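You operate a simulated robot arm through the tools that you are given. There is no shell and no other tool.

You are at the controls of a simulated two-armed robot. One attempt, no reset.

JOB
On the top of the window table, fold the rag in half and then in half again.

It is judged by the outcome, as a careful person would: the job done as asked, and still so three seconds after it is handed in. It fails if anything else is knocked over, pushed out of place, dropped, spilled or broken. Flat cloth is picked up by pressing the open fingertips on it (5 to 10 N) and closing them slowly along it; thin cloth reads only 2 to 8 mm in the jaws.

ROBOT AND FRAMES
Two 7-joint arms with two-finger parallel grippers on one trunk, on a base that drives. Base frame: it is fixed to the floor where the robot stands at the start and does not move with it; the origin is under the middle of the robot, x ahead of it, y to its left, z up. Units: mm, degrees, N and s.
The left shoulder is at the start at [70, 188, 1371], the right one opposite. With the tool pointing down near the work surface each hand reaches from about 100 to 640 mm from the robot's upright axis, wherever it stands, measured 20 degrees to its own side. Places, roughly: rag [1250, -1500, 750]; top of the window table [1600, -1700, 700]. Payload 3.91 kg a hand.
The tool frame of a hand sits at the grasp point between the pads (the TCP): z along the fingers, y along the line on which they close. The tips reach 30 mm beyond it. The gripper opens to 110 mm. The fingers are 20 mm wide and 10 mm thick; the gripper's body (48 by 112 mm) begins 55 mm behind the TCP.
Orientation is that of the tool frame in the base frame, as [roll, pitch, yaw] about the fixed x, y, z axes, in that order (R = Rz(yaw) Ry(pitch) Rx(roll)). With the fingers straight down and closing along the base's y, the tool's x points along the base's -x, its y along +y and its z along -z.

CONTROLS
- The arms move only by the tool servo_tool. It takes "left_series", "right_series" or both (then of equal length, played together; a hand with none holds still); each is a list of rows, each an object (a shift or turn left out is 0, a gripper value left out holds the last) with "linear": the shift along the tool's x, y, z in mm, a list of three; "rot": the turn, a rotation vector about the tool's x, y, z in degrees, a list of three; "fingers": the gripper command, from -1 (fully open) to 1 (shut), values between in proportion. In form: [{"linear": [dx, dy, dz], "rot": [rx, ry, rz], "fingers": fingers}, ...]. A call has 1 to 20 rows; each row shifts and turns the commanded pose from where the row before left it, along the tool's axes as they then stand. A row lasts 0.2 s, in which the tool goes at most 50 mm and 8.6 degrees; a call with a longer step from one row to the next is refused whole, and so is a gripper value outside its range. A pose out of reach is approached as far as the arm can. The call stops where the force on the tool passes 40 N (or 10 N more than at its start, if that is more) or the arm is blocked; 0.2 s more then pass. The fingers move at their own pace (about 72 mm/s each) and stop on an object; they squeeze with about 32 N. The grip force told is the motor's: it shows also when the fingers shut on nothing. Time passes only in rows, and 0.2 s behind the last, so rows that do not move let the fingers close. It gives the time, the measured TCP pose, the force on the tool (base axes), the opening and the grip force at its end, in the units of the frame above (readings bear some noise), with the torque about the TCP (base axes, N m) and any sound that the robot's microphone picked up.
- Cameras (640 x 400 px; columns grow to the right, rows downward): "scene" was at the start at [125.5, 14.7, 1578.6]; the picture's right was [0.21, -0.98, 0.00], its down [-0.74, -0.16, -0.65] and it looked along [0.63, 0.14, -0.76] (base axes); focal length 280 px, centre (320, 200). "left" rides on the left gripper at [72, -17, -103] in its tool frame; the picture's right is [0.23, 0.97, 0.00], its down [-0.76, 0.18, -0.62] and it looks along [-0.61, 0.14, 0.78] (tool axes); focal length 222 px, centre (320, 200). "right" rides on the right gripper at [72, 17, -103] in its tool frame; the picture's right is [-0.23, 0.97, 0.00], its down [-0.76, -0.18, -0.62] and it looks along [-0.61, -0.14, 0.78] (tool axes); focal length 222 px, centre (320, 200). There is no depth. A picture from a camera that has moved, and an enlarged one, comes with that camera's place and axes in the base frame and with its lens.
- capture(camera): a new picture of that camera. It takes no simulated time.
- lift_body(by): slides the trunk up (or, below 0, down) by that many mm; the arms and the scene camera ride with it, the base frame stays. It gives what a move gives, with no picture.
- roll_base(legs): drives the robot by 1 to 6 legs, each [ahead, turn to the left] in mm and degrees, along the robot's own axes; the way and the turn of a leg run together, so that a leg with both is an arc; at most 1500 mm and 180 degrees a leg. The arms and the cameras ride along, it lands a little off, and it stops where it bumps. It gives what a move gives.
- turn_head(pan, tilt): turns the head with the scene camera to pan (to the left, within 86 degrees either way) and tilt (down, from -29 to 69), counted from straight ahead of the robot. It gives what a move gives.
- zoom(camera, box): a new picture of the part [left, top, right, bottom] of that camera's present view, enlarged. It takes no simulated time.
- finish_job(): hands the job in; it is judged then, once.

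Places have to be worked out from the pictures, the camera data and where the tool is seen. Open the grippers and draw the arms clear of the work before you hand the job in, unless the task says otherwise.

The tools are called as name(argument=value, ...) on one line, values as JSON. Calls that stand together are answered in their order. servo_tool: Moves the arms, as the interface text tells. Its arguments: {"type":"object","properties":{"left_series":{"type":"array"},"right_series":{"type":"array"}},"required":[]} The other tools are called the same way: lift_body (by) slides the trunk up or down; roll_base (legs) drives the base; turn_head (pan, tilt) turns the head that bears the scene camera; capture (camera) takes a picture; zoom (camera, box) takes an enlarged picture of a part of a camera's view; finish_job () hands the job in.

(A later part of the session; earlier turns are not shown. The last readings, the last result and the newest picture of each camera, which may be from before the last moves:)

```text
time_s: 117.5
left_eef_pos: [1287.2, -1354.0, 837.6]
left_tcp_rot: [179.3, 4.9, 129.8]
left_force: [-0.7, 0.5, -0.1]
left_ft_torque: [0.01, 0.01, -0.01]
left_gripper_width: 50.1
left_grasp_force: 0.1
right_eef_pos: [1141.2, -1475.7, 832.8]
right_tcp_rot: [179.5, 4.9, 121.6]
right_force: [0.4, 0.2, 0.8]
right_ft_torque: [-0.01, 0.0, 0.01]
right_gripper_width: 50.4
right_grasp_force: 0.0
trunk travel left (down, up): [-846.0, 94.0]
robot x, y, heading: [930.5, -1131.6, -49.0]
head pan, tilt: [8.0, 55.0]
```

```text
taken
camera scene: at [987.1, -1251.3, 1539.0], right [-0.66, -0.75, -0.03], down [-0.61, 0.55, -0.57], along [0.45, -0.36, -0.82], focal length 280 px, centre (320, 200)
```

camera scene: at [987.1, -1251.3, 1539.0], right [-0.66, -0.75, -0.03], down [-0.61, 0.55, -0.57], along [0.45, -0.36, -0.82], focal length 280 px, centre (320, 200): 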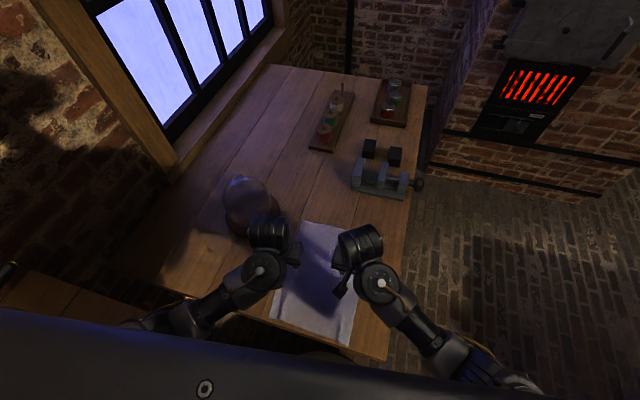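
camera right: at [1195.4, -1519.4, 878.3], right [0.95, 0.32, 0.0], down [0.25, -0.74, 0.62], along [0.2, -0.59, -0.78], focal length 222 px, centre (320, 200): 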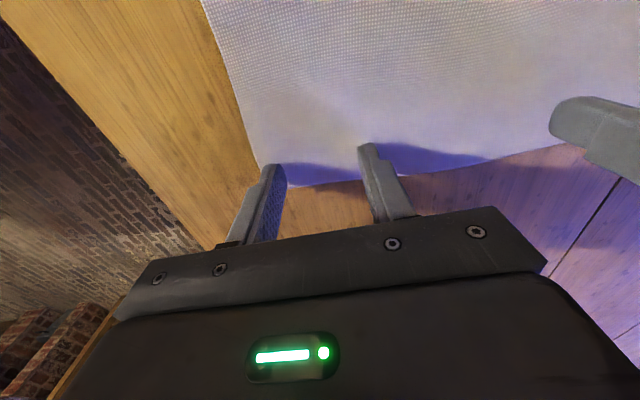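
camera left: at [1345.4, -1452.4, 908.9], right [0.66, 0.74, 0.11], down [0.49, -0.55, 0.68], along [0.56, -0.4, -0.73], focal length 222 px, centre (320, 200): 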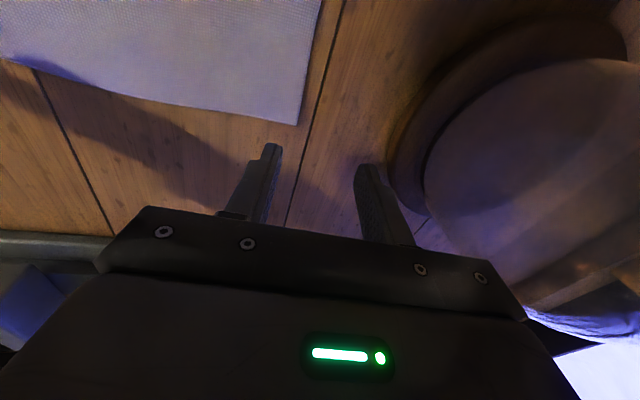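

The scene camera reads a slight lean (about 1.7°) and the hands dropped less than the trunk did, so something may be touching. I look to the left at the elbow and table 1.

turn_head(pan=60, tilt=45)

capture(camera="scene")

```text
time_s: 118.7
left_eef_pos: [1300.7, -1351.0, 835.7]
left_tcp_rot: [-179.9, 5.3, 129.9]
left_force: [-0.2, 0.9, -0.5]
left_ft_torque: [0.01, -0.02, -0.02]
left_gripper_width: 50.2
left_grasp_force: 0.0
right_eef_pos: [1154.4, -1470.1, 829.6]
right_tcp_rot: [-179.3, 4.9, 121.9]
right_force: [-1.2, 0.2, 0.4]
right_ft_torque: [0.02, 0.01, 0.01]
right_gripper_width: 50.2
right_grasp_force: 0.2
trunk travel left (down, up): [-846.0, 94.0]
robot x, y, heading: [932.8, -1131.0, -49.3]
head pan, tilt: [60.0, 45.0]
```

```text
taken
camera scene: at [1017.8, -1208.9, 1554.4], right [0.19, -0.98, -0.03], down [-0.68, -0.11, -0.72], along [0.71, 0.16, -0.69], focal length 280 px, centre (320, 200)
```

scene: 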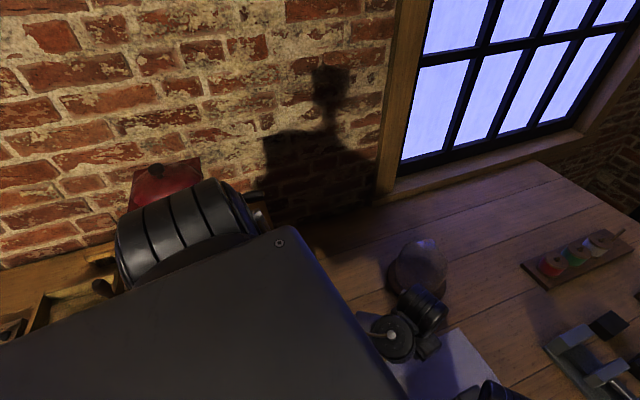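

The robot leans slightly, most likely because the left elbow came down on table 1's top when I lowered the trunk. I raise the trunk back 50 mm to lift it off.

lift_body(by=50)

capture(camera="scene")

```text
time_s: 119.6
left_eef_pos: [1291.9, -1344.8, 886.2]
left_tcp_rot: [-179.9, 5.3, 129.9]
left_force: [-0.3, 0.3, 0.5]
left_ft_torque: [-0.01, 0.0, 0.0]
left_gripper_width: 50.0
left_grasp_force: 0.0
right_eef_pos: [1145.9, -1466.0, 884.0]
right_tcp_rot: [-179.8, 5.2, 121.6]
right_force: [-0.6, 0.5, 1.0]
right_ft_torque: [-0.02, -0.01, 0.01]
right_gripper_width: 50.1
right_grasp_force: 0.0
trunk travel left (down, up): [-896.0, 44.0]
robot x, y, heading: [930.4, -1132.0, -49.1]
head pan, tilt: [60.0, 45.0]
```

```text
taken
camera scene: at [1023.0, -1168.3, 1601.7], right [0.19, -0.98, 0.0], down [-0.69, -0.13, -0.72], along [0.7, 0.14, -0.7], focal length 280 px, centre (320, 200)
```

scene: 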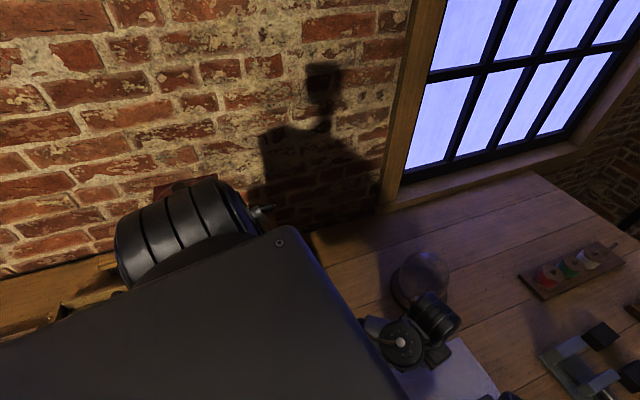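

The robot stands upright again, so it was indeed the left arm resting on table 1 with the hands drawn in and the trunk low. I keep the trunk here, extend both hands over the far edge first, and check the picture.

turn_head(pan=8, tilt=55)

servo_tool(left_series=[{"rot": [0, 1, 3]}, {"rot": [0, 2, 5]}, {"linear": [-8, -1, 3], "rot": [0, 2, 0]}, {"linear": [-17, -3, 5]}, {"linear": [-24, -4, 6]}, {"linear": [-28, -5, 7]}, {"linear": [-28, -5, 7]}, {"linear": [-27, -5, 7]}, {"linear": [-21, -4, 6]}, {"linear": [-13, 0, 5]}, {"linear": [-8, 0, 4]}, {"linear": [0, 0, 0]}], right_series=[{"rot": [0, 1, 0]}, {"rot": [0, 2, 0]}, {"linear": [-8, 0, 3], "rot": [0, 2, 0]}, {"linear": [-14, 0, 5]}, {"linear": [-20, 0, 6]}, {"linear": [-23, -1, 7]}, {"linear": [-23, -1, 7]}, {"linear": [-22, 0, 7]}, {"linear": [-18, 0, 6]}, {"linear": [-11, 0, 5]}, {"linear": [-6, 0, 4]}, {"linear": [0, 0, 0]}])

capture(camera="scene")

capture(camera="left")

capture(camera="right")

```text
time_s: 120.8
left_eef_pos: [1302.2, -1338.1, 882.8]
left_tcp_rot: [-179.1, 5.0, 129.9]
left_force: [0.2, -0.7, 0.9]
left_ft_torque: [0.02, 0.0, -0.01]
left_gripper_width: 50.2
left_grasp_force: 0.0
right_eef_pos: [1156.7, -1459.4, 881.4]
right_tcp_rot: [-178.9, 5.4, 121.8]
right_force: [0.3, -0.1, 0.5]
right_ft_torque: [0.02, 0.0, -0.01]
right_gripper_width: 50.3
right_grasp_force: 0.1
trunk travel left (down, up): [-896.0, 44.0]
robot x, y, heading: [932.5, -1134.4, -48.9]
head pan, tilt: [8.0, 55.0]
```

```text
time_s: 121.2
left_eef_pos: [1302.6, -1338.5, 882.6]
left_tcp_rot: [-179.3, 4.6, 128.2]
left_force: [3.3, -3.6, -9.4]
left_ft_torque: [-0.3, -0.25, -0.02]
left_gripper_width: 50.2
left_grasp_force: 0.0
right_eef_pos: [1156.0, -1458.7, 882.0]
right_tcp_rot: [-178.9, 4.5, 121.9]
right_force: [-0.2, -1.0, 0.0]
right_ft_torque: [0.02, 0.0, 0.01]
right_gripper_width: 50.0
right_grasp_force: 0.0
trunk travel left (down, up): [-896.0, 44.0]
robot x, y, heading: [927.3, -1131.0, -49.2]
head pan, tilt: [8.0, 55.0]
stopped in row 2 (left hand): the force on the tool passed its limit at 67 N (the readings are from after the stop); the commanded pose is now the measured one
```

```text
taken
camera scene: at [1016.0, -1220.7, 1586.6], right [-0.66, -0.75, 0.0], down [-0.62, 0.54, -0.57], along [0.43, -0.38, -0.82], focal length 280 px, centre (320, 200)
```

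scene: 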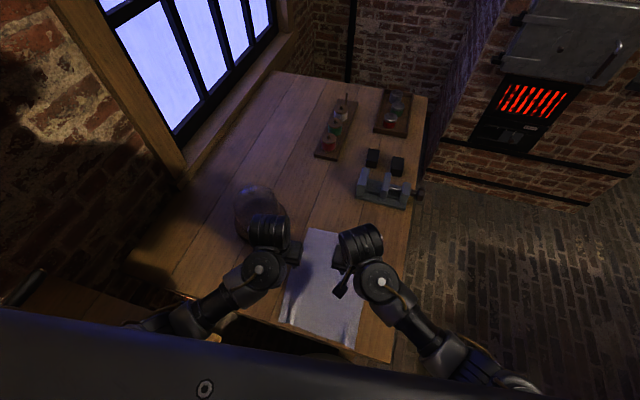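

```text
taken
camera left: at [1240.8, -1284.3, 979.7], right [0.63, 0.78, -0.03], down [0.58, -0.44, 0.68], along [0.52, -0.44, -0.73], focal length 222 px, centre (320, 200)
```

left: 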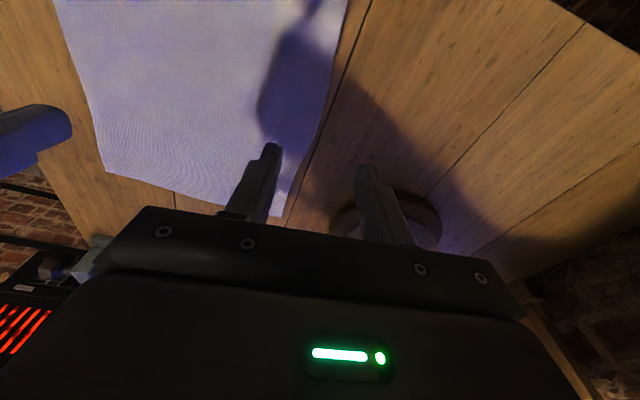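

```text
taken
camera right: at [1129.8, -1380.9, 980.3], right [0.95, 0.32, 0.0], down [0.23, -0.69, 0.68], along [0.22, -0.65, -0.73], focal length 222 px, centre (320, 200)
```

right: 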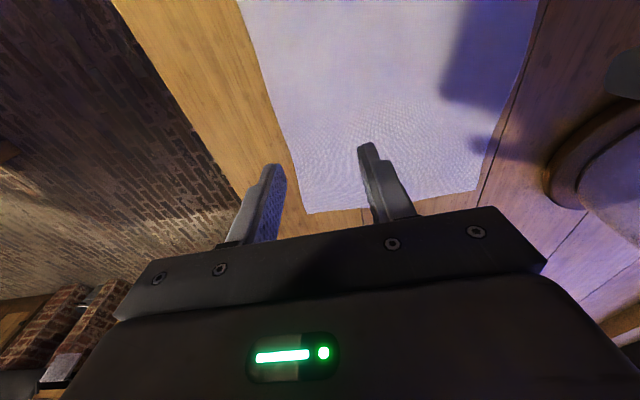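

The wrist cannot go fully level at this height, which caused that force; nothing else was touched. I move forward and down with a slight tilt kept, and level only at the end when lower.

servo_tool(left_series=[{"linear": [0, 0, 4], "rot": [0, -2, 0]}, {"linear": [-6, -2, 8], "rot": [0, 0, 2]}, {"linear": [-14, -5, 8], "rot": [0, 0, 2]}, {"linear": [-20, -6, 8], "rot": [0, 0, 2.2]}, {"linear": [-24, -6, 8]}, {"linear": [-26, -6, 8]}, {"linear": [-26, -6, 8]}, {"linear": [-24, -5, 8]}, {"linear": [-18, -4, 6]}, {"linear": [-10, 0, 3], "rot": [0, 2, 0]}, {"linear": [-5, 0, 0], "rot": [0, 2, 0]}, {"rot": [0, 2, 0]}, {"linear": [0, 0, 0]}], right_series=[{"linear": [0, 0, 4]}, {"linear": [-6, -1, 8]}, {"linear": [-12, -2, 8]}, {"linear": [-17, -2, 8]}, {"linear": [-20, -2, 8]}, {"linear": [-22, -2, 8]}, {"linear": [-21, -2, 8]}, {"linear": [-20, -2, 8]}, {"linear": [-15, -2, 6]}, {"linear": [-8, 0, 3], "rot": [0, 2, 0]}, {"linear": [-5, 0, 0], "rot": [0, 2, 0]}, {"rot": [0, 1, 0]}, {"linear": [0, 0, 0]}])

capture(camera="left")

capture(camera="right")

```text
time_s: 124.0
left_eef_pos: [1367.2, -1509.7, 834.1]
left_tcp_rot: [180.0, 0.6, 121.9]
left_force: [-0.6, 0.3, -0.9]
left_ft_torque: [-0.02, 0.05, -0.02]
left_gripper_width: 50.2
left_grasp_force: 0.0
right_eef_pos: [1222.9, -1594.7, 826.6]
right_tcp_rot: [-178.9, -0.5, 121.7]
right_force: [-0.3, -0.6, 0.1]
right_ft_torque: [-0.01, 0.03, -0.02]
right_gripper_width: 50.5
right_grasp_force: 0.0
trunk travel left (down, up): [-896.0, 44.0]
robot x, y, heading: [930.1, -1132.1, -49.1]
head pan, tilt: [8.0, 55.0]
```

```text
taken
camera left: at [1313.7, -1456.9, 936.3], right [0.71, 0.71, 0.0], down [0.55, -0.55, 0.63], along [0.45, -0.45, -0.78], focal length 222 px, centre (320, 200)
```

left: 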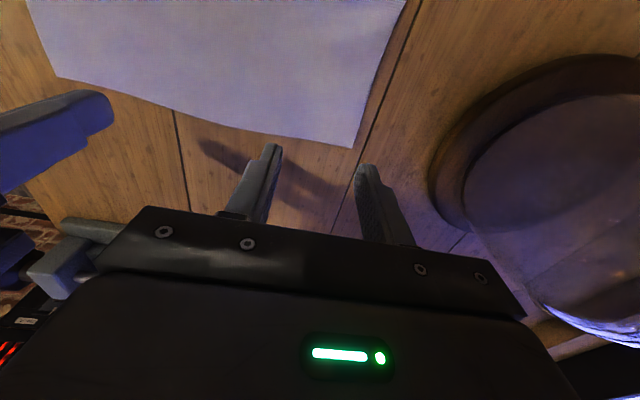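

```text
taken
camera right: at [1201.4, -1524.8, 930.2], right [0.95, 0.32, -0.02], down [0.26, -0.74, 0.62], along [0.18, -0.59, -0.78], focal length 222 px, centre (320, 200)
```

right: 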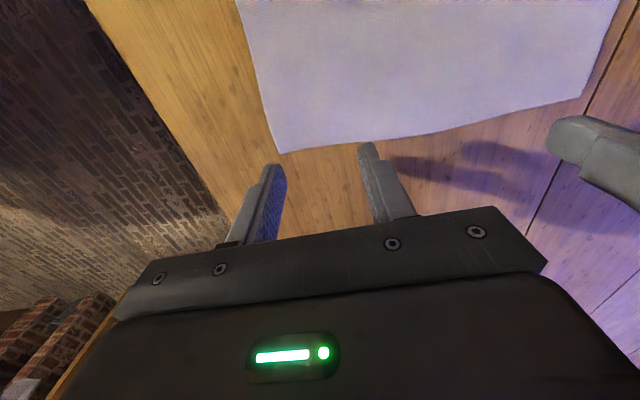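

Both hands are back over the far corners (about 11 mm inside the edge). I lower the trunk 30 mm now that the arms are extended, and check that the robot stays upright.

lift_body(by=-30)

capture(camera="scene")

```text
time_s: 124.8
left_eef_pos: [1366.7, -1511.1, 803.8]
left_tcp_rot: [-180.0, 0.8, 122.1]
left_force: [-0.2, 0.4, 0.4]
left_ft_torque: [-0.01, 0.0, 0.03]
left_gripper_width: 50.3
left_grasp_force: 0.1
right_eef_pos: [1223.7, -1595.5, 796.3]
right_tcp_rot: [-178.8, -0.6, 121.7]
right_force: [0.5, 0.8, 0.6]
right_ft_torque: [0.0, 0.02, 0.04]
right_gripper_width: 50.1
right_grasp_force: 0.1
trunk travel left (down, up): [-866.0, 74.0]
robot x, y, heading: [933.2, -1135.5, -49.1]
head pan, tilt: [8.0, 55.0]
```

```text
taken
camera scene: at [1016.9, -1219.7, 1556.6], right [-0.66, -0.75, 0.0], down [-0.62, 0.54, -0.57], along [0.43, -0.38, -0.82], focal length 280 px, centre (320, 200)
```

scene: 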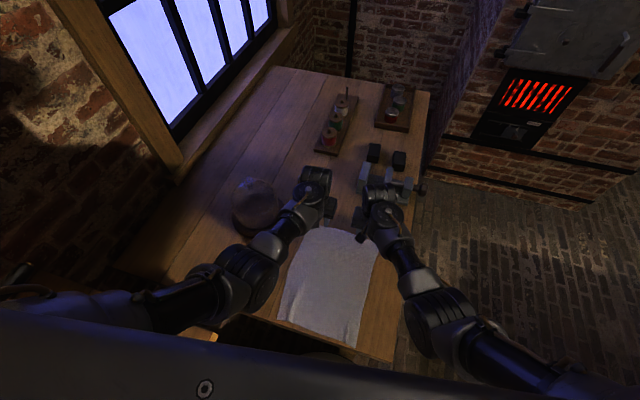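

The robot is upright and both hands are steady. I trim positions and levels and descend to just above the cloth.

servo_tool(left_series=[{"linear": [1, -3, 4], "rot": [0, 0.7, 0]}, {"linear": [1, -4, 7]}, {"linear": [1, 0, 7]}, {"linear": [0, 0, 5]}, {"linear": [0, 0, 3]}, {"linear": [0, 0, 2]}, {"linear": [0, 0, 0]}], right_series=[{"linear": [1, 0, 3], "rot": [-1.1, -0.6, 0]}, {"linear": [1, 0, 5]}, {"linear": [1, 0, 5]}, {"linear": [0, 0, 4]}, {"linear": [0, 0, 2]}, {"linear": [0, 0, 1]}, {"linear": [0, 0, 0]}])

capture(camera="left")

capture(camera="right")

```text
time_s: 126.4
left_eef_pos: [1359.8, -1513.0, 776.9]
left_tcp_rot: [179.9, 0.0, 122.0]
left_force: [-0.9, 0.1, 0.0]
left_ft_torque: [0.01, -0.01, 0.01]
left_gripper_width: 50.5
left_grasp_force: 0.0
right_eef_pos: [1222.0, -1592.7, 776.1]
right_tcp_rot: [179.9, 0.1, 121.6]
right_force: [0.3, 0.7, -0.6]
right_ft_torque: [-0.03, -0.02, -0.03]
right_gripper_width: 50.3
right_grasp_force: 0.1
trunk travel left (down, up): [-866.0, 74.0]
robot x, y, heading: [930.3, -1132.0, -49.2]
head pan, tilt: [8.0, 55.0]
```

```text
taken
camera left: at [1306.8, -1459.3, 879.5], right [0.71, 0.71, 0.0], down [0.55, -0.55, 0.62], along [0.44, -0.44, -0.78], focal length 222 px, centre (320, 200)
```

left: 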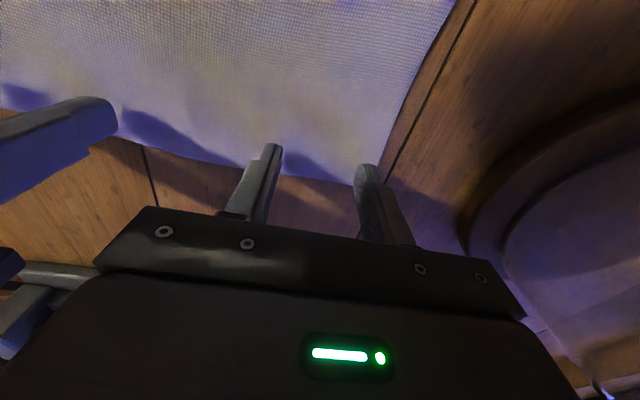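

```text
taken
camera right: at [1197.3, -1522.2, 879.7], right [0.95, 0.32, 0.0], down [0.25, -0.74, 0.62], along [0.2, -0.59, -0.78], focal length 222 px, centre (320, 200)
```

right: 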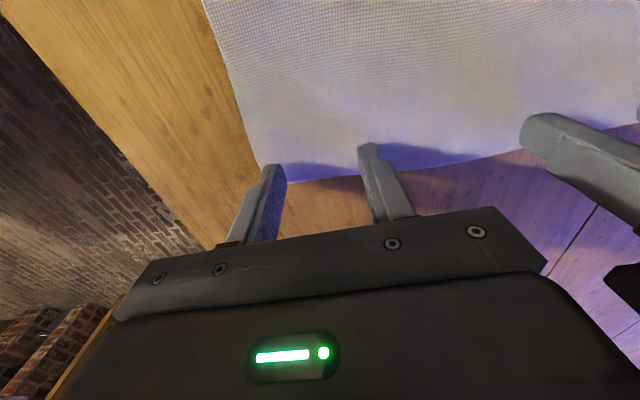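

Finger pads lie over the last 20 mm of cloth at both far corners. I press down in 1 mm steps.

servo_tool(left_series=[{"linear": [1, 0, 1]}, {"linear": [1, 0, 1]}, {"linear": [0, 0, 1]}, {"linear": [0, 0, 1]}, {"linear": [0, 0, 1]}, {"linear": [0, 0, 0]}], right_series=[{"linear": [1, 0, 1]}, {"linear": [1, 0, 1]}, {"linear": [0, 0, 1]}, {"linear": [0, 0, 1]}, {"linear": [0, 0, 0]}, {"linear": [0, 0, 0]}])

```text
time_s: 127.8
left_eef_pos: [1359.0, -1511.4, 772.7]
left_tcp_rot: [180.0, 0.0, 121.9]
left_force: [1.3, 1.2, 5.1]
left_ft_torque: [0.08, -0.13, 0.0]
left_gripper_width: 50.2
left_grasp_force: 0.1
right_eef_pos: [1221.1, -1591.2, 771.3]
right_tcp_rot: [179.9, 0.1, 121.8]
right_force: [0.2, 0.3, 0.9]
right_ft_torque: [0.01, -0.01, 0.0]
right_gripper_width: 50.0
right_grasp_force: 0.1
trunk travel left (down, up): [-866.0, 74.0]
robot x, y, heading: [929.5, -1136.7, -49.0]
head pan, tilt: [8.0, 55.0]
```

Left presses 5 N, right just touches. I trim the right down a little and close both slowly.

servo_tool(left_series=[{"linear": [0, 0, 0.2]}, {"linear": [0, 0, 0]}, {"linear": [0, 0, 0]}], right_series=[{"linear": [0, 0, 0.6]}, {"linear": [0, 0, 0]}, {"linear": [0, 0, 0]}])

```text
time_s: 128.6
left_eef_pos: [1358.2, -1511.3, 771.6]
left_tcp_rot: [180.0, 0.1, 122.0]
left_force: [1.3, -0.4, 7.4]
left_ft_torque: [0.07, -0.17, -0.03]
left_gripper_width: 50.4
left_grasp_force: 0.2
right_eef_pos: [1220.9, -1591.0, 771.3]
right_tcp_rot: [180.0, 0.2, 121.7]
right_force: [0.2, -0.4, 2.3]
right_ft_torque: [0.02, 0.03, 0.02]
right_gripper_width: 50.0
right_grasp_force: 0.1
trunk travel left (down, up): [-866.0, 74.0]
robot x, y, heading: [932.5, -1131.4, -49.0]
head pan, tilt: [8.0, 55.0]
```

servo_tool(left_series=[{"linear": [0, 0, 0]}, {"linear": [0, 0, 0]}, {"linear": [0, 0, 0]}], right_series=[{"linear": [0, 0, 0.6]}, {"linear": [0, 0, 0]}, {"linear": [0, 0, 0]}])

```text
time_s: 129.4
left_eef_pos: [1358.5, -1509.0, 771.0]
left_tcp_rot: [-179.9, 0.0, 122.0]
left_force: [1.5, 0.0, 5.1]
left_ft_torque: [0.02, -0.14, -0.05]
left_gripper_width: 49.7
left_grasp_force: 0.7
right_eef_pos: [1221.3, -1591.3, 772.1]
right_tcp_rot: [-180.0, 0.2, 121.7]
right_force: [0.2, -1.0, 7.9]
right_ft_torque: [-0.1, 0.11, 0.0]
right_gripper_width: 50.3
right_grasp_force: 0.0
trunk travel left (down, up): [-866.0, 74.0]
robot x, y, heading: [925.9, -1131.8, -48.9]
head pan, tilt: [8.0, 55.0]
```

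Now the pressures are 5 N left and 8 N right. I close both grippers slowly on the far edge.

servo_tool(left_series=[{"fingers": 0.15}, {"fingers": 0.21}, {"fingers": 0.27}, {"fingers": 0.33}, {"fingers": 0.39}, {"fingers": 0.45}, {"fingers": 0.51}, {"fingers": 0.57}, {"fingers": 0.63}, {"fingers": 0.69}, {"fingers": 0.75}, {"fingers": 0.81}, {"fingers": 0.87}, {"fingers": 0.93}, {"fingers": 1.0}, {"fingers": 1.0}, {"fingers": 1.0}], right_series=[{"fingers": 0.15}, {"fingers": 0.21}, {"fingers": 0.27}, {"fingers": 0.33}, {"fingers": 0.39}, {"fingers": 0.45}, {"fingers": 0.51}, {"fingers": 0.57}, {"fingers": 0.63}, {"fingers": 0.69}, {"fingers": 0.75}, {"fingers": 0.81}, {"fingers": 0.87}, {"fingers": 0.93}, {"fingers": 1.0}, {"fingers": 1.0}, {"fingers": 1.0}])

capture(camera="left")

capture(camera="right")

```text
time_s: 133.0
left_eef_pos: [1357.7, -1511.0, 771.6]
left_tcp_rot: [-179.8, 0.0, 121.8]
left_force: [-15.5, -10.0, 4.1]
left_ft_torque: [-0.27, 0.48, 0.02]
left_gripper_width: 2.0
left_grasp_force: 32.0
right_eef_pos: [1221.0, -1590.7, 770.3]
right_tcp_rot: [179.9, 0.2, 121.8]
right_force: [15.5, 10.5, 5.4]
right_ft_torque: [0.34, -0.48, 0.03]
right_gripper_width: 2.4
right_grasp_force: 32.2
trunk travel left (down, up): [-866.0, 74.0]
robot x, y, heading: [929.3, -1128.0, -49.2]
head pan, tilt: [8.0, 55.0]
```

```text
taken
camera left: at [1304.6, -1457.2, 874.6], right [0.71, 0.71, 0.0], down [0.55, -0.55, 0.62], along [0.44, -0.44, -0.78], focal length 222 px, centre (320, 200)
```

left: 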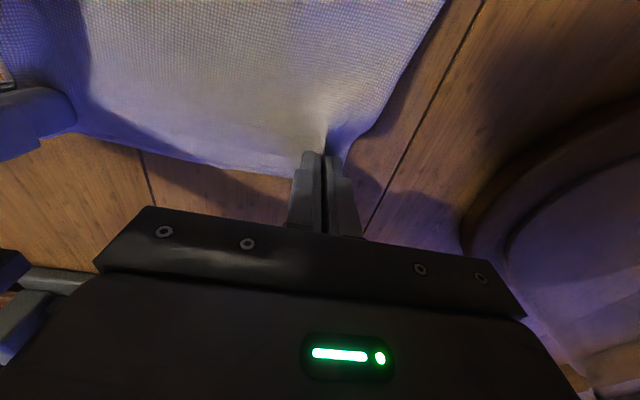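

```text
taken
camera right: at [1196.4, -1519.5, 875.3], right [0.95, 0.32, 0.0], down [0.25, -0.74, 0.63], along [0.2, -0.59, -0.78], focal length 222 px, centre (320, 200)
```

right: 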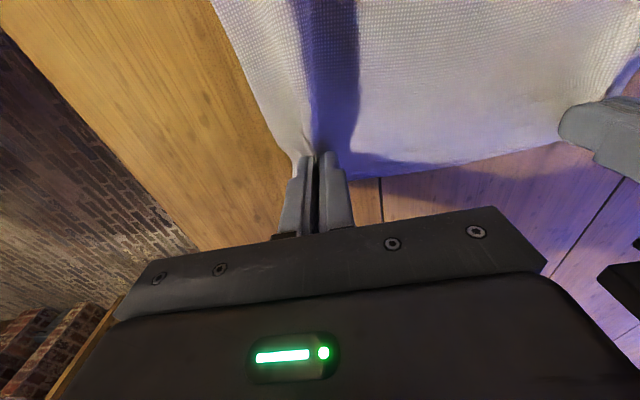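

Both jaws hold the far corners (2.0 and 2.4 mm). I ease the sideways tension and start the fold: lift 45 mm while coming back 60 mm with a growing forward tilt.

servo_tool(left_series=[{"linear": [0, -1.8, -3]}, {"linear": [0, -1.8, -4], "rot": [0, -2, 0]}, {"linear": [3.7, 0, -8.1], "rot": [0, -2, 0]}, {"linear": [7.4, 0, -8.5], "rot": [0, -2, 0]}, {"linear": [11.2, 0, -8.2], "rot": [0, -2, 0]}, {"linear": [12.9, 0, -8.9], "rot": [0, -2, 0]}, {"linear": [10.8, 0, -8.0]}, {"linear": [9.5, 0, -3.7]}, {"linear": [0, 0, 0]}], right_series=[{"linear": [0, 1.8, -3]}, {"linear": [0, 1.8, -4], "rot": [0, -2, 0]}, {"linear": [3.7, 0, -8.1], "rot": [0, -2, 0]}, {"linear": [7.4, 0, -8.5], "rot": [0, -2, 0]}, {"linear": [11.2, 0, -8.2], "rot": [0, -2, 0]}, {"linear": [12.9, 0, -8.9], "rot": [0, -2, 0]}, {"linear": [10.8, 0, -8.0]}, {"linear": [9.5, 0, -3.7]}, {"linear": [0, 0, 0]}])

capture(camera="scene")

capture(camera="left")

capture(camera="right")

```text
time_s: 135.0
left_eef_pos: [1323.3, -1461.8, 814.9]
left_tcp_rot: [179.9, 9.9, 122.0]
left_force: [-3.6, -1.9, 0.2]
left_ft_torque: [-0.05, 0.11, -0.02]
left_gripper_width: 1.9
left_grasp_force: 31.7
right_eef_pos: [1191.7, -1538.1, 815.3]
right_tcp_rot: [180.0, 10.1, 121.7]
right_force: [3.9, 2.5, 0.5]
right_ft_torque: [0.07, -0.12, 0.05]
right_gripper_width: 2.3
right_grasp_force: 31.5
trunk travel left (down, up): [-866.0, 74.0]
robot x, y, heading: [929.1, -1128.3, -49.2]
head pan, tilt: [8.0, 55.0]
```

```text
taken
camera scene: at [1017.4, -1220.4, 1556.6], right [-0.66, -0.75, 0.0], down [-0.62, 0.54, -0.57], along [0.43, -0.38, -0.82], focal length 280 px, centre (320, 200)
```

scene: 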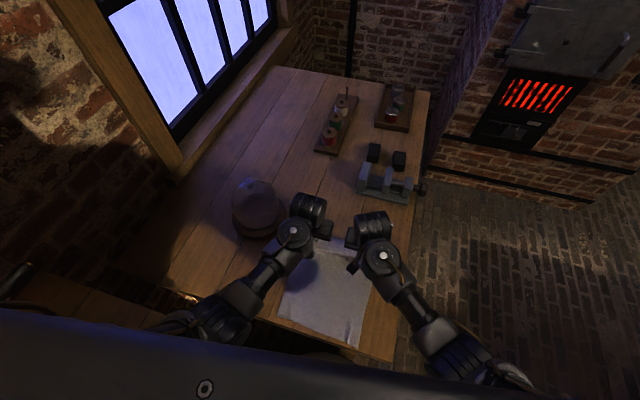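

```text
taken
camera left: at [1261.9, -1394.3, 904.5], right [0.71, 0.71, -0.04], down [0.49, -0.45, 0.75], along [0.51, -0.55, -0.67], focal length 222 px, centre (320, 200)
```

left: 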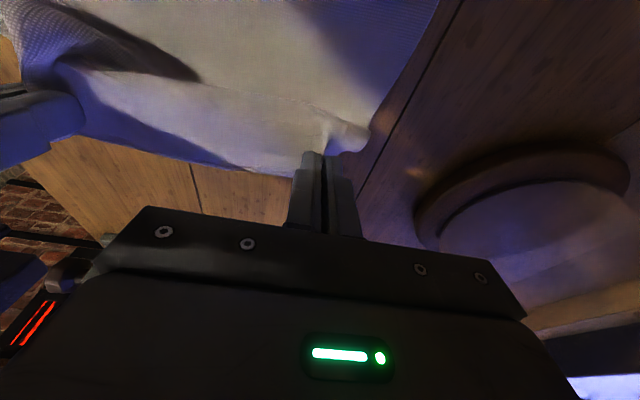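

```text
taken
camera right: at [1158.8, -1453.7, 904.8], right [0.95, 0.32, 0.04], down [0.19, -0.64, 0.75], along [0.27, -0.7, -0.66], focal length 222 px, centre (320, 200)
```

right: 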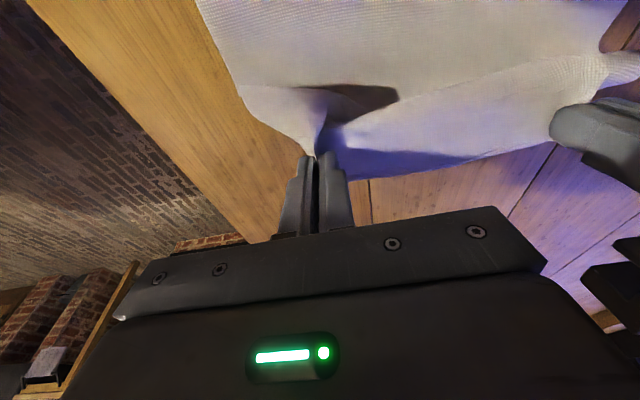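

The cloth follows in both hands and the edge between them is nicely stretched. I raise the trunk 60 mm, which lifts the cloth edge and keeps the elbows off table 1 for the way back.

lift_body(by=58)

capture(camera="scene")

```text
time_s: 136.0
left_eef_pos: [1323.3, -1461.2, 873.0]
left_tcp_rot: [-179.9, 10.1, 122.0]
left_force: [-3.0, -2.0, -0.2]
left_ft_torque: [-0.03, 0.1, 0.01]
left_gripper_width: 2.0
left_grasp_force: 32.6
right_eef_pos: [1192.1, -1538.6, 873.9]
right_tcp_rot: [-180.0, 10.1, 121.8]
right_force: [4.0, 2.3, -0.7]
right_ft_torque: [0.05, -0.08, 0.02]
right_gripper_width: 2.4
right_grasp_force: 31.7
trunk travel left (down, up): [-924.0, 16.0]
robot x, y, heading: [929.7, -1132.7, -49.2]
head pan, tilt: [8.0, 55.0]
```

```text
taken
camera scene: at [1017.3, -1220.2, 1614.6], right [-0.66, -0.75, 0.0], down [-0.62, 0.54, -0.57], along [0.43, -0.38, -0.82], focal length 280 px, centre (320, 200)
```

scene: 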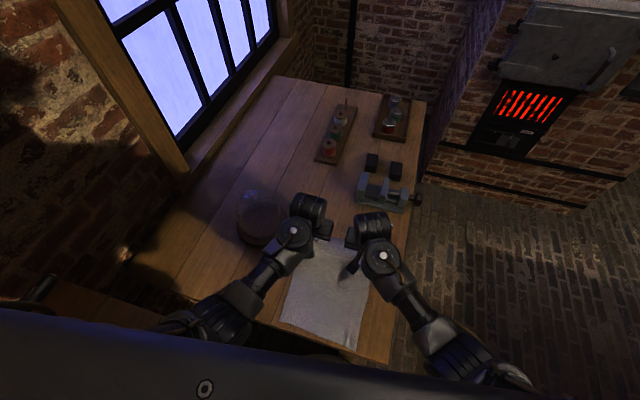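

Robot is upright and the cloth edge hangs at about 100 mm. I carry it back over the fold line along an arc, tilting the hands to 35°.

servo_tool(left_series=[{"linear": [13.7, 0, -8.5], "rot": [0, -3, 0]}, {"linear": [15.4, 0, -8.7], "rot": [0, -3, 0]}, {"linear": [16.2, 0, -8.8], "rot": [0, -3, 0]}, {"linear": [16.4, 0, -7.75], "rot": [0, -3, 0]}, {"linear": [16.7, 0, -6.74], "rot": [0, -3, 0]}, {"linear": [17.2, 0, -5.8], "rot": [0, -3, 0]}, {"linear": [17.8, 0, -4.9], "rot": [0, -3, 0]}, {"linear": [18.2, 0, -2.76], "rot": [0, -2, 0]}, {"linear": [17.8, 0, -2.0], "rot": [0, -2, 0]}, {"linear": [18.0, 0, -0.4]}, {"linear": [17.8, 0, 1.0]}, {"linear": [0, 0, 0]}], right_series=[{"linear": [13.7, 0, -8.5], "rot": [0, -3, 0]}, {"linear": [15.4, 0, -8.7], "rot": [0, -3, 0]}, {"linear": [16.2, 0, -8.8], "rot": [0, -3, 0]}, {"linear": [16.4, 0, -7.75], "rot": [0, -3, 0]}, {"linear": [16.7, 0, -6.74], "rot": [0, -3, 0]}, {"linear": [17.2, 0, -5.8], "rot": [0, -3, 0]}, {"linear": [17.8, 0, -4.9], "rot": [0, -3, 0]}, {"linear": [18.2, 0, -2.76], "rot": [0, -2, 0]}, {"linear": [17.8, 0, -2.0], "rot": [0, -2, 0]}, {"linear": [18.0, 0, -0.4]}, {"linear": [17.8, 0, 1.0]}, {"linear": [0, 0, 0]}])

capture(camera="scene")

capture(camera="right")

capture(camera="left")

```text
time_s: 138.6
left_eef_pos: [1227.0, -1304.2, 848.2]
left_tcp_rot: [180.0, 35.1, 122.1]
left_force: [-3.0, -1.6, -0.6]
left_ft_torque: [-0.06, 0.07, -0.03]
left_gripper_width: 2.0
left_grasp_force: 32.3
right_eef_pos: [1096.5, -1381.4, 848.0]
right_tcp_rot: [-180.0, 35.1, 121.9]
right_force: [2.3, 2.0, 0.1]
right_ft_torque: [0.02, -0.1, 0.05]
right_gripper_width: 2.5
right_grasp_force: 32.2
trunk travel left (down, up): [-924.0, 16.0]
robot x, y, heading: [933.0, -1131.9, -49.2]
head pan, tilt: [8.0, 55.0]
```

```text
taken
camera scene: at [1017.8, -1220.5, 1614.5], right [-0.66, -0.75, 0.0], down [-0.62, 0.54, -0.57], along [0.43, -0.38, -0.82], focal length 280 px, centre (320, 200)
```

scene: 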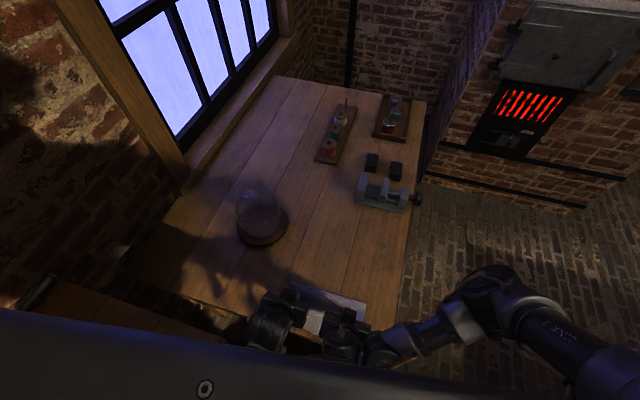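

```text
taken
camera right: at [1047.3, -1272.0, 891.4], right [0.93, 0.35, 0.13], down [-0.01, -0.32, 0.95], along [0.38, -0.88, -0.29], focal length 222 px, centre (320, 200)
```

right: 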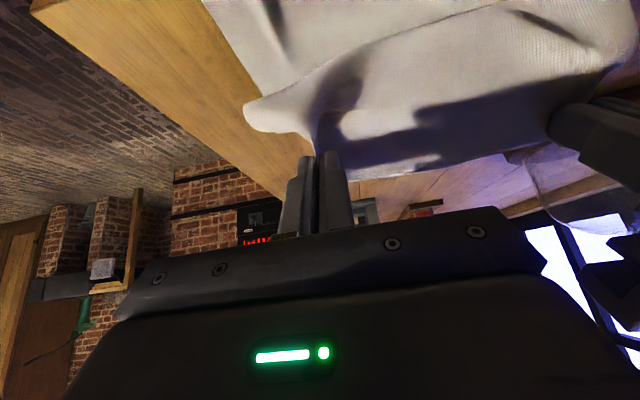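

```text
taken
camera left: at [1149.3, -1212.8, 891.8], right [0.73, 0.67, -0.13], down [0.29, -0.13, 0.95], along [0.62, -0.73, -0.29], focal length 222 px, centre (320, 200)
```

left: 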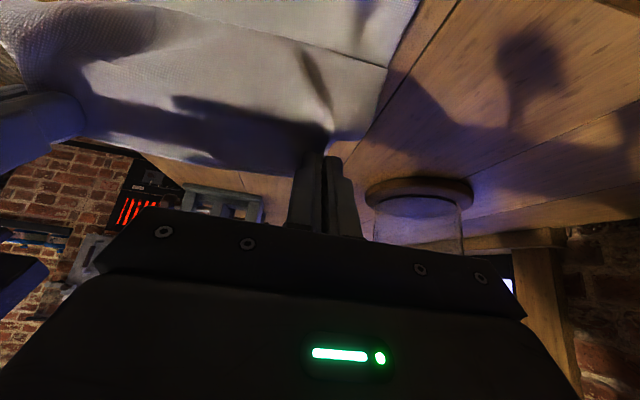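

The fold is going well: the far edge is now above the near half. I continue back and down to just above the near edge.

servo_tool(left_series=[{"linear": [16.1, 0, 2.1]}, {"linear": [15.3, 0, 2.7]}, {"linear": [13.1, 0, 3.0]}, {"linear": [11.7, 0, 2.8]}, {"linear": [9.5, 0, 3.1]}, {"linear": [7.3, 0, 3.4]}, {"linear": [0, 0, 0]}], right_series=[{"linear": [16.1, 0, 2.1]}, {"linear": [15.3, 0, 2.7]}, {"linear": [13.1, 0, 3.0]}, {"linear": [11.7, 0, 2.8]}, {"linear": [9.5, 0, 3.1]}, {"linear": [7.3, 0, 3.4]}, {"linear": [0, 0, 0]}])

capture(camera="right")

capture(camera="left")

```text
time_s: 140.2
left_eef_pos: [1198.7, -1263.1, 793.3]
left_tcp_rot: [-180.0, 35.0, 122.0]
left_force: [-2.5, -1.5, -0.6]
left_ft_torque: [-0.01, 0.02, -0.02]
left_gripper_width: 2.0
left_grasp_force: 32.2
right_eef_pos: [1068.4, -1340.8, 791.9]
right_tcp_rot: [-179.9, 35.2, 121.8]
right_force: [2.6, 0.5, 0.1]
right_ft_torque: [0.04, -0.06, 0.05]
right_gripper_width: 2.4
right_grasp_force: 31.8
trunk travel left (down, up): [-924.0, 16.0]
robot x, y, heading: [929.9, -1132.1, -48.9]
head pan, tilt: [8.0, 55.0]
```

```text
taken
camera right: at [1020.5, -1229.7, 835.7], right [0.93, 0.35, 0.13], down [-0.01, -0.32, 0.95], along [0.38, -0.88, -0.29], focal length 222 px, centre (320, 200)
```

right: 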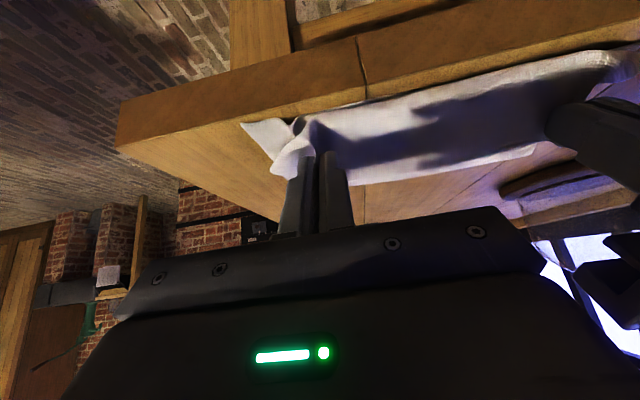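

```text
taken
camera left: at [1121.8, -1170.9, 835.5], right [0.73, 0.67, -0.13], down [0.29, -0.13, 0.95], along [0.62, -0.73, -0.29], focal length 222 px, centre (320, 200)
```

left: 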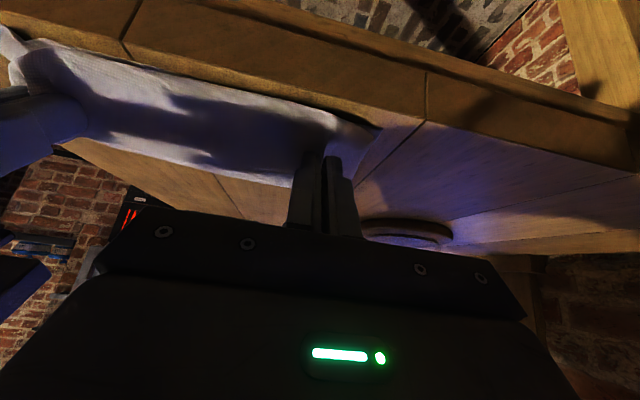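

The edge is now right above the near edge of the lower layer. I lower the last 11 mm, settling the edge onto it.

servo_tool(left_series=[{"linear": [5.3, 0, 2.4]}, {"linear": [3.1, 0, 2.7]}, {"linear": [1.2, 0, 1.6]}, {"linear": [0, 0, 0]}], right_series=[{"linear": [5.3, 0, 2.4]}, {"linear": [3.1, 0, 2.7]}, {"linear": [1.2, 0, 1.6]}, {"linear": [0, 0, 0]}])

capture(camera="right")

capture(camera="left")

capture(camera="scene")

```text
time_s: 141.2
left_eef_pos: [1196.7, -1259.5, 781.3]
left_tcp_rot: [180.0, 35.0, 122.1]
left_force: [-2.9, -0.5, -0.7]
left_ft_torque: [-0.06, 0.05, -0.03]
left_gripper_width: 1.9
left_grasp_force: 32.0
right_eef_pos: [1067.5, -1335.8, 781.1]
right_tcp_rot: [180.0, 35.1, 121.8]
right_force: [2.3, 0.8, 0.7]
right_ft_torque: [0.04, -0.04, 0.07]
right_gripper_width: 2.5
right_grasp_force: 32.1
trunk travel left (down, up): [-924.0, 16.0]
robot x, y, heading: [929.2, -1134.9, -49.3]
head pan, tilt: [8.0, 55.0]
```

```text
taken
camera right: at [1018.3, -1226.1, 824.7], right [0.93, 0.35, 0.13], down [-0.01, -0.32, 0.95], along [0.38, -0.88, -0.29], focal length 222 px, centre (320, 200)
```

right: 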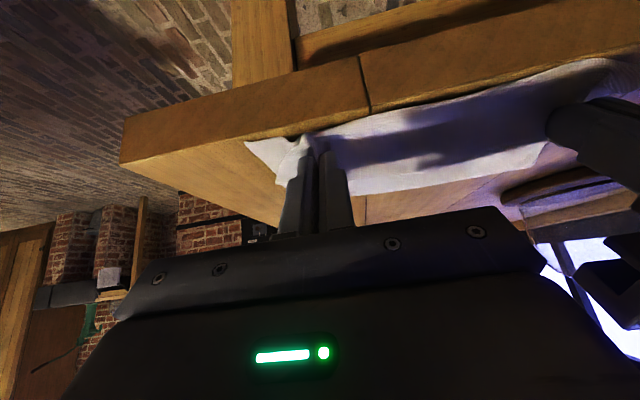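

```text
taken
camera left: at [1120.0, -1167.3, 824.6], right [0.73, 0.67, -0.13], down [0.29, -0.13, 0.95], along [0.62, -0.73, -0.29], focal length 222 px, centre (320, 200)
```

left: 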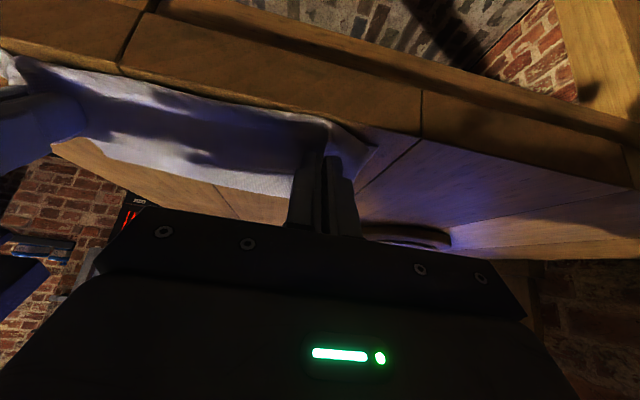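

```text
taken
camera scene: at [1017.1, -1219.8, 1614.6], right [-0.66, -0.75, 0.0], down [-0.62, 0.54, -0.57], along [0.43, -0.38, -0.82], focal length 280 px, centre (320, 200)
```

scene: 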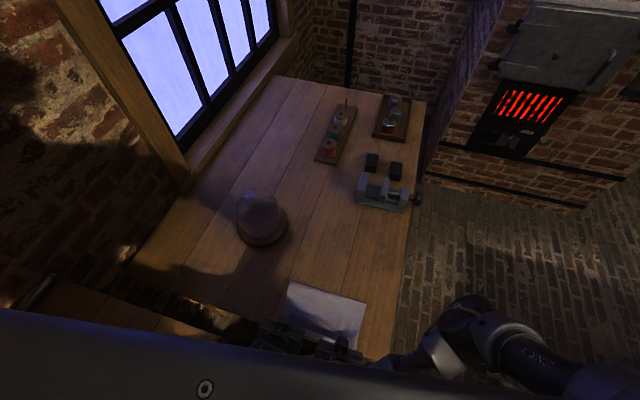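

The fold line is neat and the edges meet near the table end. I open the fingers gradually and withdraw along the finger direction.

servo_tool(left_series=[{"fingers": 0.85}, {"fingers": 0.7}, {"fingers": 0.55}, {"fingers": 0.45}, {"fingers": 0.45}, {"linear": [0, 0, -4]}, {"linear": [0, 0, -8]}, {"linear": [0, 0, -12]}, {"linear": [-5, 0, -15]}, {"linear": [-10, 0, -15]}, {"linear": [-12, 0, -15]}, {"linear": [-10, 0, -10]}, {"linear": [0, 0, 0]}], right_series=[{"fingers": 0.85}, {"fingers": 0.7}, {"fingers": 0.55}, {"fingers": 0.45}, {"fingers": 0.45}, {"linear": [0, 0, -4]}, {"linear": [0, 0, -8]}, {"linear": [0, 0, -12]}, {"linear": [-5, 0, -15]}, {"linear": [-10, 0, -15]}, {"linear": [-12, 0, -15]}, {"linear": [-10, 0, -10]}, {"linear": [0, 0, 0]}])

capture(camera="right")

capture(camera="left")

```text
time_s: 144.0
left_eef_pos: [1189.6, -1246.0, 867.7]
left_tcp_rot: [-179.9, 35.1, 122.0]
left_force: [0.4, -0.5, -0.5]
left_ft_torque: [0.01, -0.01, -0.02]
left_gripper_width: 30.1
left_grasp_force: 0.1
right_eef_pos: [1059.3, -1324.1, 867.8]
right_tcp_rot: [-179.8, 35.1, 121.7]
right_force: [0.4, 0.4, -0.3]
right_ft_torque: [-0.02, 0.01, 0.02]
right_gripper_width: 30.3
right_grasp_force: 0.1
trunk travel left (down, up): [-924.0, 16.0]
robot x, y, heading: [935.0, -1132.4, -49.1]
head pan, tilt: [8.0, 55.0]
```

```text
taken
camera right: at [1010.6, -1213.8, 910.9], right [0.93, 0.35, 0.13], down [-0.01, -0.32, 0.95], along [0.38, -0.88, -0.29], focal length 222 px, centre (320, 200)
```

right: 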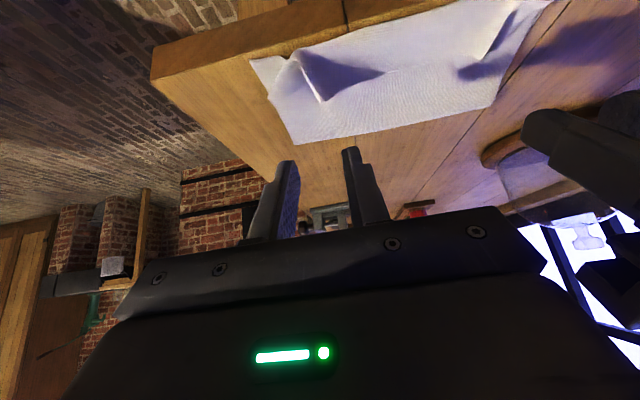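

```text
taken
camera left: at [1112.9, -1154.7, 910.7], right [0.73, 0.67, -0.13], down [0.29, -0.13, 0.95], along [0.62, -0.73, -0.29], focal length 222 px, centre (320, 200)
```

left: 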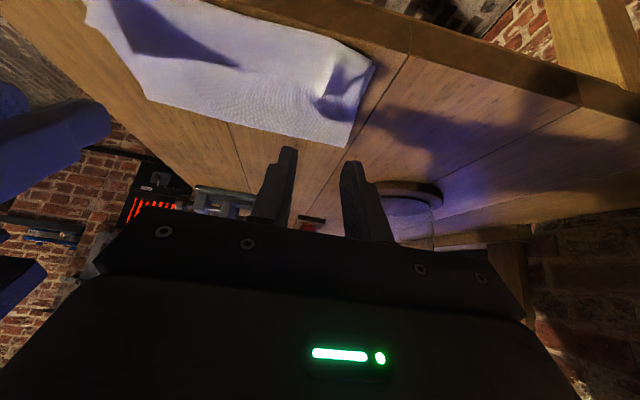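

The rag is folded in half with small ridges where it was pinched. I bring the hands forward above it again (so the elbows tuck in) before backing away.

servo_tool(left_series=[{"linear": [-8, 0, 5.6]}, {"linear": [-12, 0, 8.4]}, {"linear": [-14, 0, 9.8]}, {"linear": [-14, 0, 9.8]}, {"linear": [-14, 0, 9.8]}, {"linear": [-14, 0, 9.8]}, {"linear": [-12, 0, 8.4]}, {"linear": [-8, 0, 5.6]}, {"rot": [0, 3, 0]}, {"rot": [0, 4, 0]}, {"rot": [0, 5, 0]}, {"rot": [0, 5, 0]}, {"rot": [0, 5, 0]}, {"rot": [0, 3, 0]}, {"linear": [0, 0, 0]}], right_series=[{"linear": [-8, -4, 5.6]}, {"linear": [-12, -8, 8.4]}, {"linear": [-14, -10, 9.8]}, {"linear": [-14, -10, 9.8]}, {"linear": [-14, -10, 9.8]}, {"linear": [-14, -10, 9.8]}, {"linear": [-12, -8, 8.4]}, {"linear": [-8, -4, 5.6]}, {"rot": [0, 3, 0]}, {"rot": [0, 4, 0]}, {"rot": [0, 5, 0]}, {"rot": [0, 5, 0]}, {"rot": [0, 5, 0]}, {"rot": [0, 3, 0]}, {"linear": [0, 0, 0]}])

capture(camera="scene")

```text
time_s: 147.2
left_eef_pos: [1250.2, -1347.0, 868.2]
left_tcp_rot: [180.0, 9.9, 121.9]
left_force: [0.5, 0.7, -0.3]
left_ft_torque: [0.03, 0.0, 0.01]
left_gripper_width: 30.2
left_grasp_force: 0.1
right_eef_pos: [1066.2, -1455.4, 866.3]
right_tcp_rot: [180.0, 10.1, 121.7]
right_force: [0.0, 0.1, -1.6]
right_ft_torque: [0.02, 0.0, 0.02]
right_gripper_width: 30.5
right_grasp_force: 0.0
trunk travel left (down, up): [-924.0, 16.0]
robot x, y, heading: [933.4, -1133.2, -49.2]
head pan, tilt: [8.0, 55.0]
```

```text
taken
camera scene: at [1016.3, -1220.1, 1614.6], right [-0.66, -0.75, 0.0], down [-0.62, 0.54, -0.57], along [0.43, -0.38, -0.82], focal length 280 px, centre (320, 200)
```

scene: 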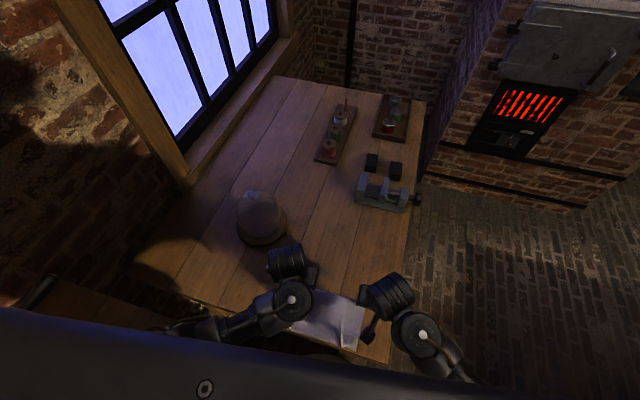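

Hands are tucked in. I back out along the way I came, drive around the corner, and stop 650 mm off the long side of the table, facing it, for the second fold.

roll_base(legs=[[-500, 0], [0, -49], [1084, 0], [0, 129.5]])

turn_head(pan=0, tilt=40)

capture(camera="scene")

```text
time_s: 162.9
left_eef_pos: [716.7, -1544.4, 867.9]
left_tcp_rot: [-180.0, 10.0, -157.3]
left_force: [-0.8, 0.1, -0.2]
left_ft_torque: [0.01, 0.0, -0.01]
left_gripper_width: 30.1
left_grasp_force: 0.1
right_eef_pos: [794.9, -1744.6, 866.3]
right_tcp_rot: [180.0, 10.1, -157.6]
right_force: [-0.5, -0.6, 0.4]
right_ft_torque: [0.0, 0.0, 0.01]
right_gripper_width: 30.6
right_grasp_force: 0.0
trunk travel left (down, up): [-924.0, 16.0]
robot x, y, heading: [455.7, -1828.3, 31.5]
head pan, tilt: [8.0, 55.0]
```

```text
time_s: 163.6
left_eef_pos: [716.3, -1543.9, 868.2]
left_tcp_rot: [-179.9, 10.0, -157.3]
left_force: [0.1, 0.2, 0.7]
left_ft_torque: [0.01, -0.01, 0.05]
left_gripper_width: 30.3
left_grasp_force: 0.2
right_eef_pos: [794.5, -1744.2, 866.8]
right_tcp_rot: [-179.9, 10.1, -157.5]
right_force: [0.0, -0.6, 0.4]
right_ft_torque: [0.02, 0.0, -0.02]
right_gripper_width: 30.1
right_grasp_force: 0.0
trunk travel left (down, up): [-924.0, 16.0]
robot x, y, heading: [453.6, -1824.1, 31.6]
head pan, tilt: [0.0, 40.0]
```

```text
taken
camera scene: at [567.9, -1757.2, 1635.2], right [0.52, -0.85, 0.0], down [-0.55, -0.34, -0.77], along [0.65, 0.4, -0.64], focal length 280 px, centre (320, 200)
```

scene: 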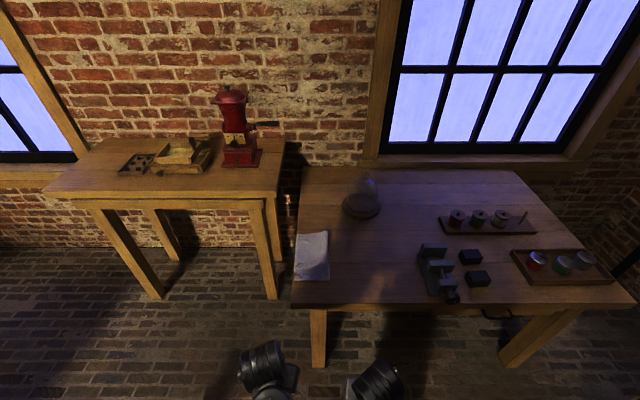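

Everything on both tables still stands where it was, and the half-folded rag lies at the table's front end. I zoom in on it.

zoom(camera="scene", box=[270, 180, 430, 320])

```text
2.86 times, centred on (350, 250) of scene
camera zoom: at [567.9, -1757.2, 1635.2], right [0.52, -0.85, 0.0], down [-0.55, -0.34, -0.77], along [0.65, 0.4, -0.64], focal length 800 px, centre (234, 57)
```

zoom: 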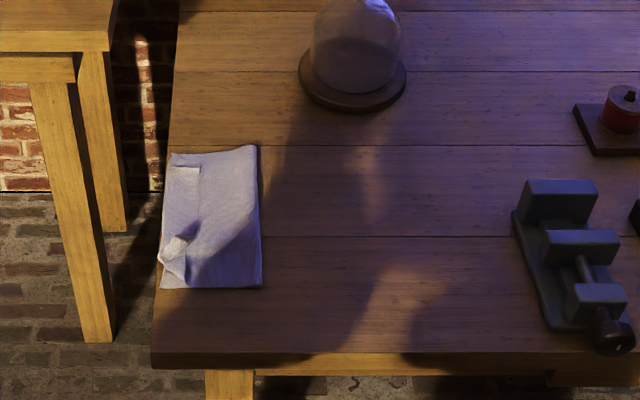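

The folded rag appears about 131 mm wide by 243 mm deep, narrower than the 158 mm I'd expect for half. I zoom further to see the open edge in detail.

zoom(camera="scene", box=[280, 220, 350, 290])

```text
5.71 times, centred on (315, 255) of scene
camera zoom: at [567.9, -1757.2, 1635.2], right [0.52, -0.85, 0.0], down [-0.55, -0.34, -0.77], along [0.65, 0.4, -0.64], focal length 1600 px, centre (349, -114)
```

zoom: 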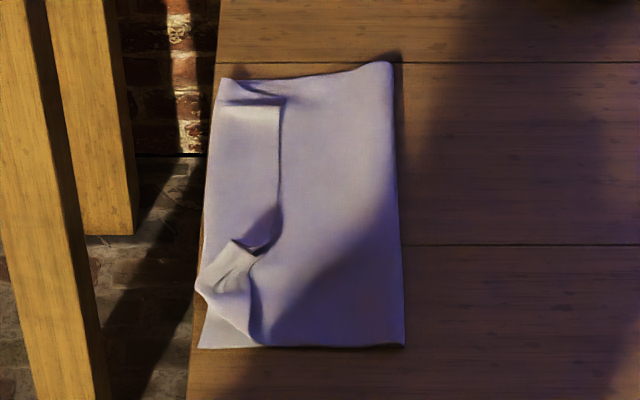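

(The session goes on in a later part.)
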